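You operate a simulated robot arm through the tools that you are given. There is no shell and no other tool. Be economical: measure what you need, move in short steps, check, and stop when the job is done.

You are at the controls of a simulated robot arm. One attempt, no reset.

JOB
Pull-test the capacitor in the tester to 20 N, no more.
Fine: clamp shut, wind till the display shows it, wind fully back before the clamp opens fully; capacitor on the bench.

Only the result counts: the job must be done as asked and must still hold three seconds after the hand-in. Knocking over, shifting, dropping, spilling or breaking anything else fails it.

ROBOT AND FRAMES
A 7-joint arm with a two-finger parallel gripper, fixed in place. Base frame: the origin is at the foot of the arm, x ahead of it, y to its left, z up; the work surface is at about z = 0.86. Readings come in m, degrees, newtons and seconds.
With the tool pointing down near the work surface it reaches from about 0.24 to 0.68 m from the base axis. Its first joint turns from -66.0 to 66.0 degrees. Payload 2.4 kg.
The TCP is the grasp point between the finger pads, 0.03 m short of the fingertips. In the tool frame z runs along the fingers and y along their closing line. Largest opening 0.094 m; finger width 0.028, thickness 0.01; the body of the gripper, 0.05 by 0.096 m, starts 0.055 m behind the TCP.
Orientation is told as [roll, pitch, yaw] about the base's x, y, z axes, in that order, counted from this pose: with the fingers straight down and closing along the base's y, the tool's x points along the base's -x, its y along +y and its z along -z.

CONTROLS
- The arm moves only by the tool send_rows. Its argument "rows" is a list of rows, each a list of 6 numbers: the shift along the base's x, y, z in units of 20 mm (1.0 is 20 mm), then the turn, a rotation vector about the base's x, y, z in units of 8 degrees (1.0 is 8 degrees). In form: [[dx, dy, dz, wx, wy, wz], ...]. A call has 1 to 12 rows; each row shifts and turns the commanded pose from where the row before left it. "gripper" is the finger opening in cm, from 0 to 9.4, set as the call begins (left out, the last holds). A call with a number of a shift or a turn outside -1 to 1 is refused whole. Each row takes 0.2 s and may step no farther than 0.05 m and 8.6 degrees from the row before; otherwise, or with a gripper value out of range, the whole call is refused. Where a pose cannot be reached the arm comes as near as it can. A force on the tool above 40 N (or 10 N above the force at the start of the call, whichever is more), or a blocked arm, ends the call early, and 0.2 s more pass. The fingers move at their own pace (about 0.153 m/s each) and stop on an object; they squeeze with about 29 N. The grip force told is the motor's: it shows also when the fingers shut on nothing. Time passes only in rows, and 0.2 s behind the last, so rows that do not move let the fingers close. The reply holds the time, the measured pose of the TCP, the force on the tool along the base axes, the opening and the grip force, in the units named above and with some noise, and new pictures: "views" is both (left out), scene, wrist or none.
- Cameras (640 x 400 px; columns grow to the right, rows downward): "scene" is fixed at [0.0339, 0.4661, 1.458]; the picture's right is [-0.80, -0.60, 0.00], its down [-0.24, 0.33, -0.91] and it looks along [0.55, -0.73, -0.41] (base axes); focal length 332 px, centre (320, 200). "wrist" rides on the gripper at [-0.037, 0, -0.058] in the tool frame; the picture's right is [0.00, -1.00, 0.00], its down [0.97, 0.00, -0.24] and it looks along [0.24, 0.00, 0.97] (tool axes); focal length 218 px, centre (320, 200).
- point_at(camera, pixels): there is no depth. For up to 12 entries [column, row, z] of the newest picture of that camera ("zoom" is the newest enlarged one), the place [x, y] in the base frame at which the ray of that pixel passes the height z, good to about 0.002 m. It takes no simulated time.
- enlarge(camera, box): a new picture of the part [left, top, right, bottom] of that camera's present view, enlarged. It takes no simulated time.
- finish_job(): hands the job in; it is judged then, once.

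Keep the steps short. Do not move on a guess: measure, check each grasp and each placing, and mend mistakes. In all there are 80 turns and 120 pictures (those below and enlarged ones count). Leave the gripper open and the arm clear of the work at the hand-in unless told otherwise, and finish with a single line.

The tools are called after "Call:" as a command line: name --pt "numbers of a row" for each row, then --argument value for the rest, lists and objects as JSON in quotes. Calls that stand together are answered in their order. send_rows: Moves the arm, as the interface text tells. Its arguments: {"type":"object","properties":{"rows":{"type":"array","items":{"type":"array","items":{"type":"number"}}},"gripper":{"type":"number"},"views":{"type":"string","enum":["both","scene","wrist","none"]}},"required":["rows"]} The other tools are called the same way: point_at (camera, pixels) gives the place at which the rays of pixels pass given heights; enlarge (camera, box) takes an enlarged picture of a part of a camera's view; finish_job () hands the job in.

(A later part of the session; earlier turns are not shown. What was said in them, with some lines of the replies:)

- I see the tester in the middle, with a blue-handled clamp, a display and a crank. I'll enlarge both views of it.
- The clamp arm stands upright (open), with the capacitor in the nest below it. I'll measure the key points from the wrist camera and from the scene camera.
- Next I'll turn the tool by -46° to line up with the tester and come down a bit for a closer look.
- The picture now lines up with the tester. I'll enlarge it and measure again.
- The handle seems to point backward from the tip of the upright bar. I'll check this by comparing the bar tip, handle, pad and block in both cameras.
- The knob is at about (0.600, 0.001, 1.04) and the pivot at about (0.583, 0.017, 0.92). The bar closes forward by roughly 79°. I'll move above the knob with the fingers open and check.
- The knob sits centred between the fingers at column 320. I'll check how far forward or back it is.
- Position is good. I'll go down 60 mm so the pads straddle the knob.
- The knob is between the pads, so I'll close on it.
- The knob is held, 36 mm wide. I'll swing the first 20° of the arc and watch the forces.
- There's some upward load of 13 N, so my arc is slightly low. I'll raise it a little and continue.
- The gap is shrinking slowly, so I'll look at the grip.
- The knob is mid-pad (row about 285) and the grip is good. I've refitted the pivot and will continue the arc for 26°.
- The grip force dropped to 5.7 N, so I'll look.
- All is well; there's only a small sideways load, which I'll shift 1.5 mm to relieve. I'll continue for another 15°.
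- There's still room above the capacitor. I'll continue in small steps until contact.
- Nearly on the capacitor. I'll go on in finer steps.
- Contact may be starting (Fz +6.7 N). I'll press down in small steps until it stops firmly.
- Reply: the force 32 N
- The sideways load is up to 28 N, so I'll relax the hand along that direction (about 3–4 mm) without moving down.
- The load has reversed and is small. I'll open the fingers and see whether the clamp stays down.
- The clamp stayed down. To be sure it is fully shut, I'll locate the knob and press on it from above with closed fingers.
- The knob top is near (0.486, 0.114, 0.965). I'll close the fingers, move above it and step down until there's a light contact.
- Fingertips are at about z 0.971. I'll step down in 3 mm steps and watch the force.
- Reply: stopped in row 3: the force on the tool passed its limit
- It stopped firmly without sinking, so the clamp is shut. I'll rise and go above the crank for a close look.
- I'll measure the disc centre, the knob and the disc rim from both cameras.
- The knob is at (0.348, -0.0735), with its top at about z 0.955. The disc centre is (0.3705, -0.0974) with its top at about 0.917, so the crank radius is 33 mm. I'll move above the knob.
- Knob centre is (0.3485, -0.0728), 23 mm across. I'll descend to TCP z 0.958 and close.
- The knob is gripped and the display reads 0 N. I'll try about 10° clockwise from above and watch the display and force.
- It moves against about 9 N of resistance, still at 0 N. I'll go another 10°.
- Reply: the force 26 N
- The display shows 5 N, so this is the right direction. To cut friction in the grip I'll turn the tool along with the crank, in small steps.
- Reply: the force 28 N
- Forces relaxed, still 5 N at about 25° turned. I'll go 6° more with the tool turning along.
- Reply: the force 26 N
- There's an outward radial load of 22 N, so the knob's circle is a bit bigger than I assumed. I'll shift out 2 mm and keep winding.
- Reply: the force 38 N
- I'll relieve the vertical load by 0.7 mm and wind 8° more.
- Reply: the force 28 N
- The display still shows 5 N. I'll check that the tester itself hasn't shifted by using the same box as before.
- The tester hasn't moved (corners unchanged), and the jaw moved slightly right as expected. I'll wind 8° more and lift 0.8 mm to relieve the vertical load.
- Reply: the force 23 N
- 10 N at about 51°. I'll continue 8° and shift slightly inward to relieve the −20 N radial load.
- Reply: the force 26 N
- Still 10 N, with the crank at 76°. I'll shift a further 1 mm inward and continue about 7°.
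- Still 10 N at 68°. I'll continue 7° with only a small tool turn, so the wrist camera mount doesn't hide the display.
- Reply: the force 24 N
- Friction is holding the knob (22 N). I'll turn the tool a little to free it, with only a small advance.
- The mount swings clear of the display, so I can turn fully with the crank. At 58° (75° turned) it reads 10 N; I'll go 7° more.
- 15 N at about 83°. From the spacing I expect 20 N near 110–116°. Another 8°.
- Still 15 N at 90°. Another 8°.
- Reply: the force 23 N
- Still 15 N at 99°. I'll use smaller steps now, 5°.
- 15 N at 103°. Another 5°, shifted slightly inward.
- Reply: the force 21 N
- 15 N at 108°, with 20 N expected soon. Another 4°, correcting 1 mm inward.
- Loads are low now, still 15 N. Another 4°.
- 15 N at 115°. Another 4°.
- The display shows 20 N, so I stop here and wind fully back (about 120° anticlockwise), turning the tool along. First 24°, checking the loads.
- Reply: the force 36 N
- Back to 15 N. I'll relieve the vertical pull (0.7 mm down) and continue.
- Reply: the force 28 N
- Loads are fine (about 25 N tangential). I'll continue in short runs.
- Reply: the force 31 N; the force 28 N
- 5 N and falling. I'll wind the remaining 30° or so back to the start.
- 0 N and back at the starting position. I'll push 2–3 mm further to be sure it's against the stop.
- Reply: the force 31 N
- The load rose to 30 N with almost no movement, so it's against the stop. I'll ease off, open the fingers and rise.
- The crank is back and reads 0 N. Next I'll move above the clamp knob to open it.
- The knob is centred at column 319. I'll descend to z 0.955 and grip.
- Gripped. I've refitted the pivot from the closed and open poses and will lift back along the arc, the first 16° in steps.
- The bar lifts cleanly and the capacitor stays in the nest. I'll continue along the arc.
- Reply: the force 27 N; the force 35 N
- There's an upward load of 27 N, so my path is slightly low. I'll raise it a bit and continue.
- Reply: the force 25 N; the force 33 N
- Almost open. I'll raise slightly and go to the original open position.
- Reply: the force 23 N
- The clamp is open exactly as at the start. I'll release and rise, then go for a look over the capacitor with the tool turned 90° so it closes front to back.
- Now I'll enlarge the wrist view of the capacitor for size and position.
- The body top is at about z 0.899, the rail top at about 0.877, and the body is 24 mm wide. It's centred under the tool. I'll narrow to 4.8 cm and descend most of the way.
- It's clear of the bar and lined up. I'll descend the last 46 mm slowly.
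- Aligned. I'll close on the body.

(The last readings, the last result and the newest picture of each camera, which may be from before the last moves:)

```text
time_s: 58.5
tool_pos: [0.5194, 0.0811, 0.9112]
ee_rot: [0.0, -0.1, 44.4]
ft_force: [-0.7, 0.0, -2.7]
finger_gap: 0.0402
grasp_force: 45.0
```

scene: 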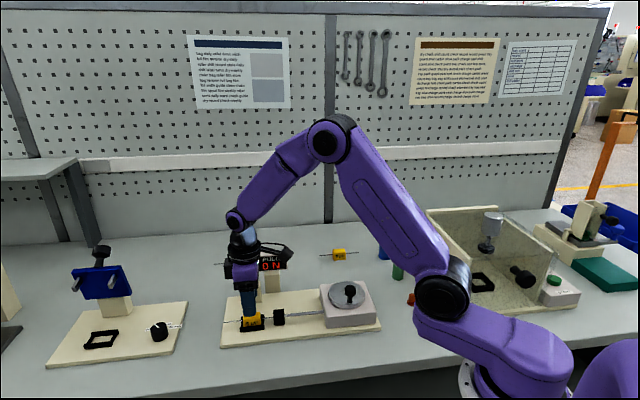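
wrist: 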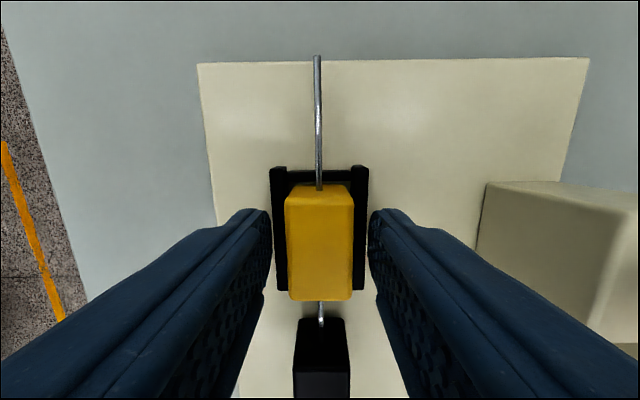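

The gap of 40 mm means the tips caught the nest rails, not the body. I'll open, rise 7 mm and try again.

Call:
send_rows --pt "0 0 0 0 0 0" --pt "0 0 0.35 0 0 0" --pt "0 0 0 0 0 0" --gripper 4.8 --views "none"

Call:
send_rows --pt "0 0 0 0 0 0" --pt "0 0 0 0 0 0" --gripper 1.5 --views "wrist"

Call:
enlarge --camera "scene" --box '[225, 285, 305, 345]'

```text
time_s: 59.3
tool_pos: [0.5204, 0.0808, 0.92]
ee_rot: [0.1, -0.2, 44.2]
ft_force: [0.2, 0.1, 0.4]
finger_gap: 0.0479
grasp_force: 0.1
```

```text
time_s: 59.9
tool_pos: [0.5196, 0.0808, 0.9195]
ee_rot: [0.1, -0.1, 44.1]
ft_force: [1.0, -0.5, 0.2]
finger_gap: 0.023
grasp_force: 29.0
```

wrist: 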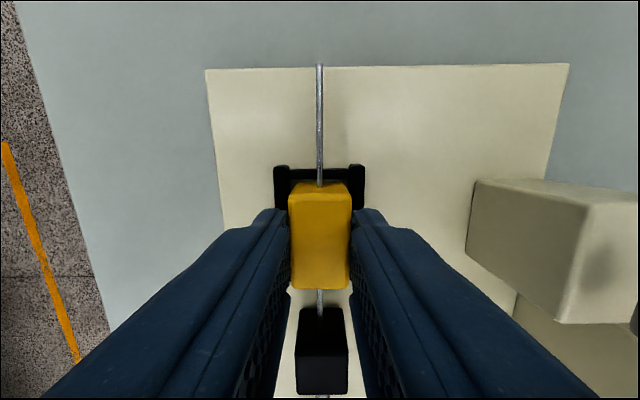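

```text
6.67 times, centred on (265, 315) of scene
```

zoom: 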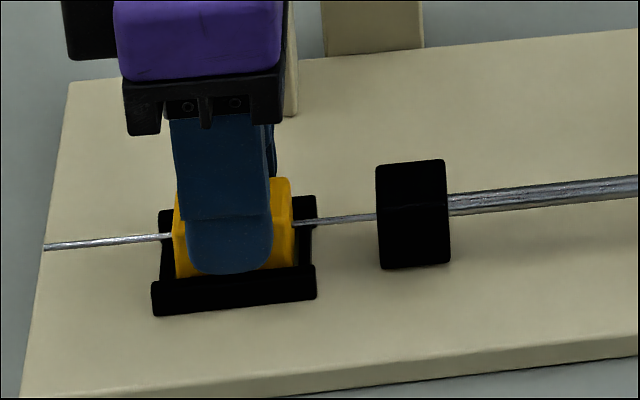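

The body is gripped at 23 mm. I'll lift only 6 mm and check the force, as the lead may be held in the jaw.

Call:
send_rows --pt "0 0 0.1 0 0 0" --pt "0 0 0.1 0 0 0" --pt "0 0 0.1 0 0 0" --views "wrist"

Call:
enlarge --camera "scene" --box '[225, 285, 305, 345]'

```text
time_s: 60.7
tool_pos: [0.5176, 0.0811, 0.9257]
ee_rot: [0.1, -0.1, 44.2]
ft_force: [0.1, 0.1, 0.3]
finger_gap: 0.0228
grasp_force: 29.1
```

wrist: 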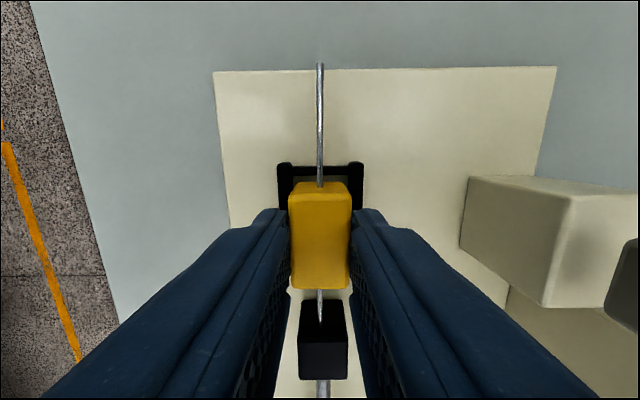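

```text
6.67 times, centred on (265, 315) of scene
```

zoom: 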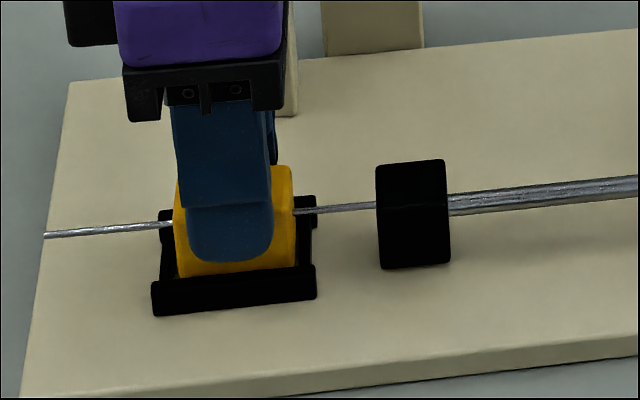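

It lifts freely. I'll look for a clear spot on the bench between the two devices on the left.

Call:
point_at --camera "scene" --pixels '[[187, 303, 0.87], [155, 366, 0.87], [223, 299, 0.87], [221, 347, 0.87], [200, 330, 0.86], [205, 285, 0.86], [195, 270, 0.86], [236, 270, 0.86], [215, 265, 0.86], [130, 360, 0.86], [210, 372, 0.86]]'

```text
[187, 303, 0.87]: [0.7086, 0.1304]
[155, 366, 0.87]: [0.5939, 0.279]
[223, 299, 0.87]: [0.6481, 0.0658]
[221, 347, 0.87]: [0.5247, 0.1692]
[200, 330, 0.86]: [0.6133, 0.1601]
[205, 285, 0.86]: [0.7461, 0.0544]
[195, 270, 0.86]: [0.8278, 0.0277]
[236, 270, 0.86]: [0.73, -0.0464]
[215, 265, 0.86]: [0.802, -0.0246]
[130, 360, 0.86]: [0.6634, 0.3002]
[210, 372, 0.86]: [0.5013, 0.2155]
```

The gap between the devices is about 11 cm wide, centred near (0.61, 0.17). I'll lift 100 mm, carry the capacitor there, then turn 90° so the leads lie along the gap.

Call:
send_rows --pt "0 0 0.5 0 0 0" --pt "0 0 0.9 0 0 0" --pt "0 0 0.9 0 0 0" --pt "0 0 0.9 0 0 0" --pt "0 0 0.9 0 0 0" --pt "0.65 0.64 0 0 0 0" --pt "0.65 0.64 0 0 0 0" --pt "0.65 0.64 0 0 0 0" --pt "0.65 0.64 0 0 0 0" --pt "0.65 0.64 0 0 0 0" --pt "0.65 0.64 0 0 0 0" --pt "0.65 0.64 0 0 0 0" --views "none"

Call:
send_rows --pt "0 0 0 0 0 -1" --pt "0 0 0 0 0 -1" --pt "0 0 0 0 0 -1" --pt "0 0 0 0 0 -1" --pt "0 0 0 0 0 -1" --pt "0 0 0 0 0 -1" --pt "0 0 0 0 0 -1" --pt "0 0 0 0 0 -1" --pt "0 0 0 0 0 -1" --pt "0 0 0 0 0 -1" --pt "0 0 0 0 0 -1" --pt "0 0 0 0 0 -0.25"

```text
time_s: 63.3
tool_pos: [0.6092, 0.1675, 1.0069]
ee_rot: [0.2, 0.0, 44.1]
ft_force: [-0.8, 0.6, -0.8]
finger_gap: 0.0228
grasp_force: 29.4
```

```text
time_s: 65.9
tool_pos: [0.6099, 0.1698, 1.0074]
ee_rot: [0.0, -0.1, -46.0]
ft_force: [0.4, -0.2, -0.3]
finger_gap: 0.0231
grasp_force: 28.9
```

scene: 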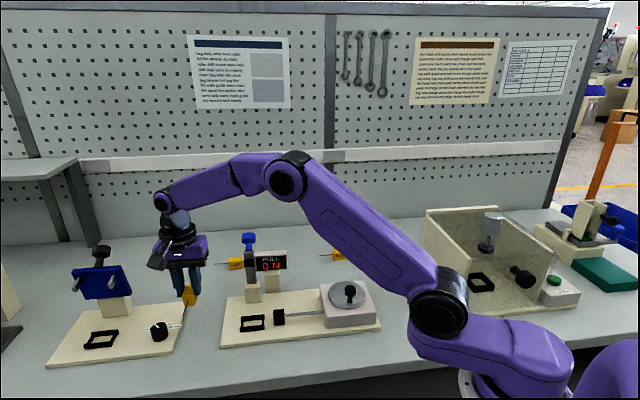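
wrist: 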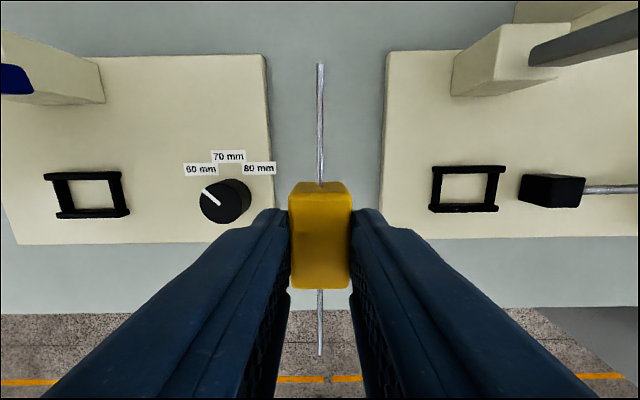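

I'll check where the bench edge and the plates are relative to the hand.

Call:
point_at --camera "wrist" --pixels '[[320, 313, 0.86], [275, 240, 0.87], [382, 236, 0.87], [262, 55, 0.87], [387, 52, 0.87]]'

```text
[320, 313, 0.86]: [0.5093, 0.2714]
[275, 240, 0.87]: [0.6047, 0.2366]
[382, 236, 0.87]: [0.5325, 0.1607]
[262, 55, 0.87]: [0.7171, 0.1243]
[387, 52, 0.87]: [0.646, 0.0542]
```

The bench edge is 14 cm away and the gap runs beside the hand. I'll shift 6 mm toward the tester to centre it, and descend to z 0.912.

Call:
send_rows --pt "-0.2 -0.2 -0.9 0 0 0" --pt "0 0 -1 0 0 0" --pt "0 0 -1 0 0 0" --pt "0 0 -1 0 0 0" --pt "0 0 -0.6 0 0 0" --pt "0 0 -0.25 0 0 0" --pt "0 0 0 0 0 0"

Call:
enlarge --camera "scene" --box '[140, 270, 240, 370]'

```text
time_s: 67.5
tool_pos: [0.6054, 0.1663, 0.9116]
ee_rot: [0.0, -0.1, -45.8]
ft_force: [-0.4, 0.4, -1.0]
finger_gap: 0.0231
grasp_force: 28.9
```

scene: 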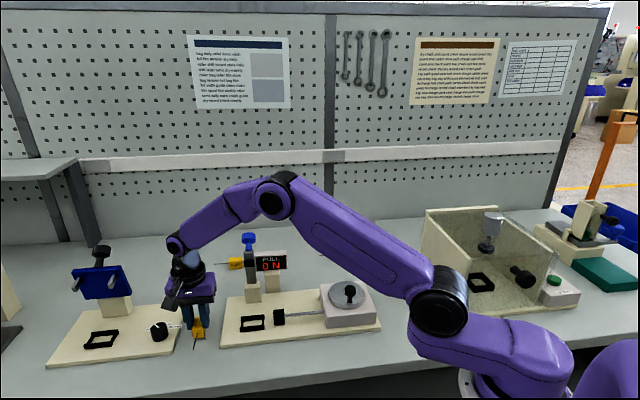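
wrist: 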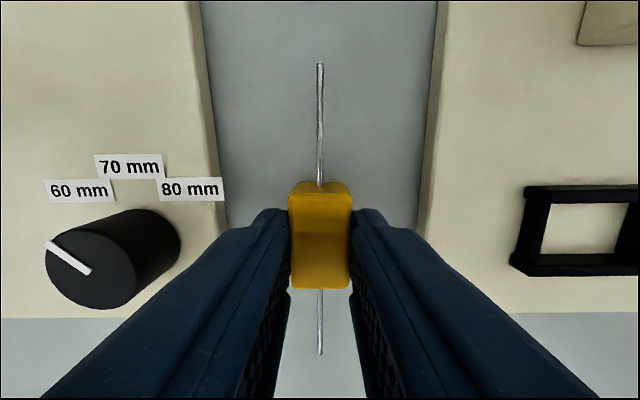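

```text
4.00 times, centred on (190, 320) of scene
```

zoom: 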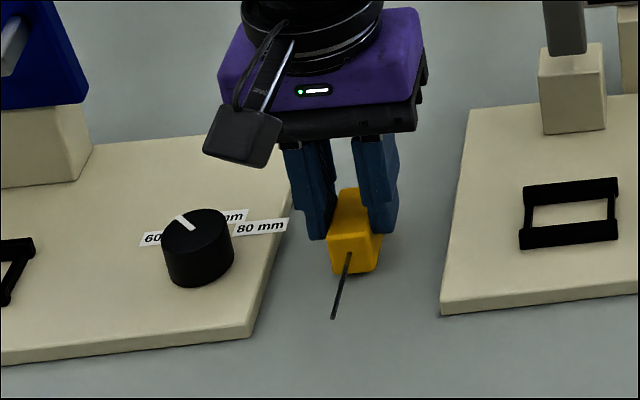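

Centred and clear on both sides. I'll lower in small steps to contact.

Call:
send_rows --pt "0 0 -0.1 0 0 0" --pt "0 0 -0.1 0 0 0" --pt "0 0 -0.1 0 0 0" --pt "0 0 0 0 0 0" --views "none"

Call:
enlarge --camera "scene" --box '[170, 300, 230, 350]'

```text
time_s: 68.5
tool_pos: [0.605, 0.1656, 0.9072]
ee_rot: [0.2, -0.1, -45.8]
ft_force: [-2.2, 0.1, 8.0]
finger_gap: 0.0227
grasp_force: 29.2
```

```text
8.00 times, centred on (200, 325) of scene
```

zoom: 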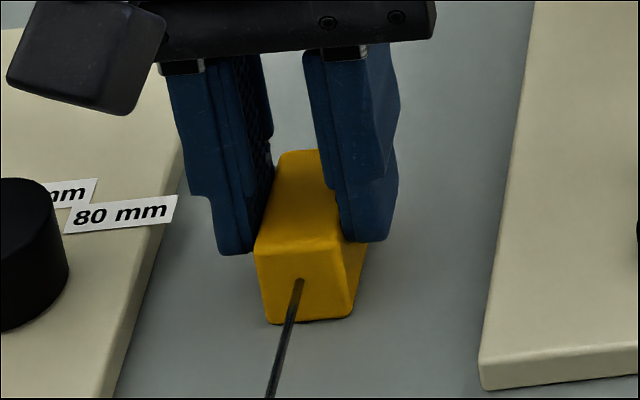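

It touches down with 8 N of contact. I'll open to 4.5 cm, rise straight up and check.

Call:
send_rows --pt "0 0 0.02 0 0 0" --pt "0 0 0 0 0 0" --pt "0 0 0.5 0 0 0" --pt "0 0 1 0 0 0" --pt "0 0 1 0 0 0" --pt "0 0 1 0 0 0" --pt "0 0 1 0 0 0" --pt "0 0 1 0 0 0" --pt "0 0 1 0 0 0" --pt "0 0 1 0 0 0" --pt "0 0 1 0 0 0" --gripper 4.5

Call:
enlarge --camera "scene" --box '[140, 225, 400, 375]'

```text
time_s: 70.9
tool_pos: [0.6048, 0.1663, 1.0774]
ee_rot: [0.1, 0.0, -45.9]
ft_force: [0.6, 0.4, 0.5]
finger_gap: 0.0453
grasp_force: 0.1
```

scene: 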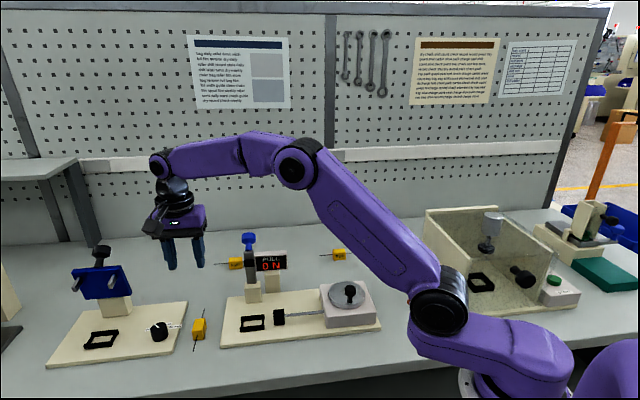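
wrist: 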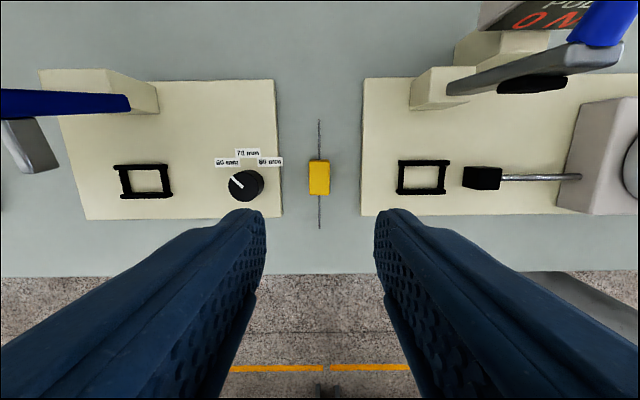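

```text
2.46 times, centred on (270, 300) of scene
```

zoom: 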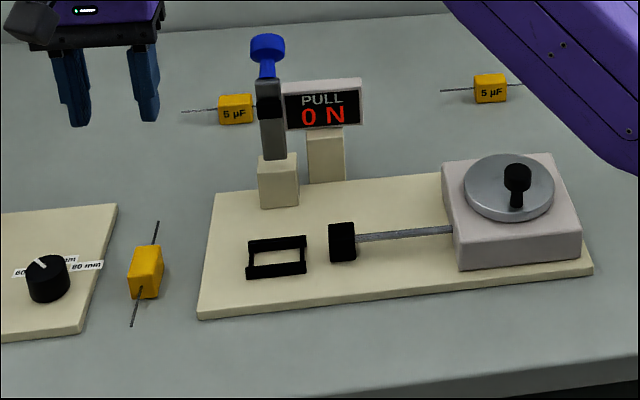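

The capacitor lies flat on the bench. The tester reads 0 N with its crank back and its clamp open. I'll rise clear with the gripper open, then hand in.

Call:
send_rows --pt "0 0 1 0 0 0" --pt "0 0 1 0 0 0" --pt "-0.5 0 1 0 0 0" --pt "-0.5 0 1 0 0 0" --pt "-0.5 0 1 0 0 0" --pt "0 0 0 0 0 0" --gripper 9.0 --views "scene"

Call:
finish_job

```text
time_s: 72.3
tool_pos: [0.5751, 0.1664, 1.1777]
ee_rot: [0.1, -0.1, -45.8]
ft_force: [0.0, 0.3, -0.7]
finger_gap: 0.0897
grasp_force: 0.0
```

scene: 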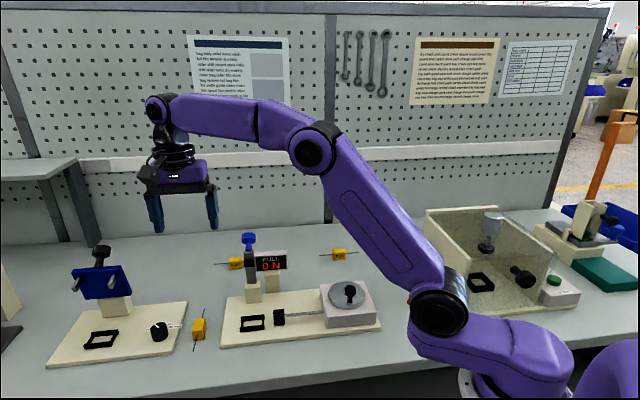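

```text
The job is handed in.
```

Handed in: the capacitor was pulled until the display showed 20 N, the crank was wound fully back to 0 N before the clamp was opened, and the capacitor now lies on the bench between the two devices.
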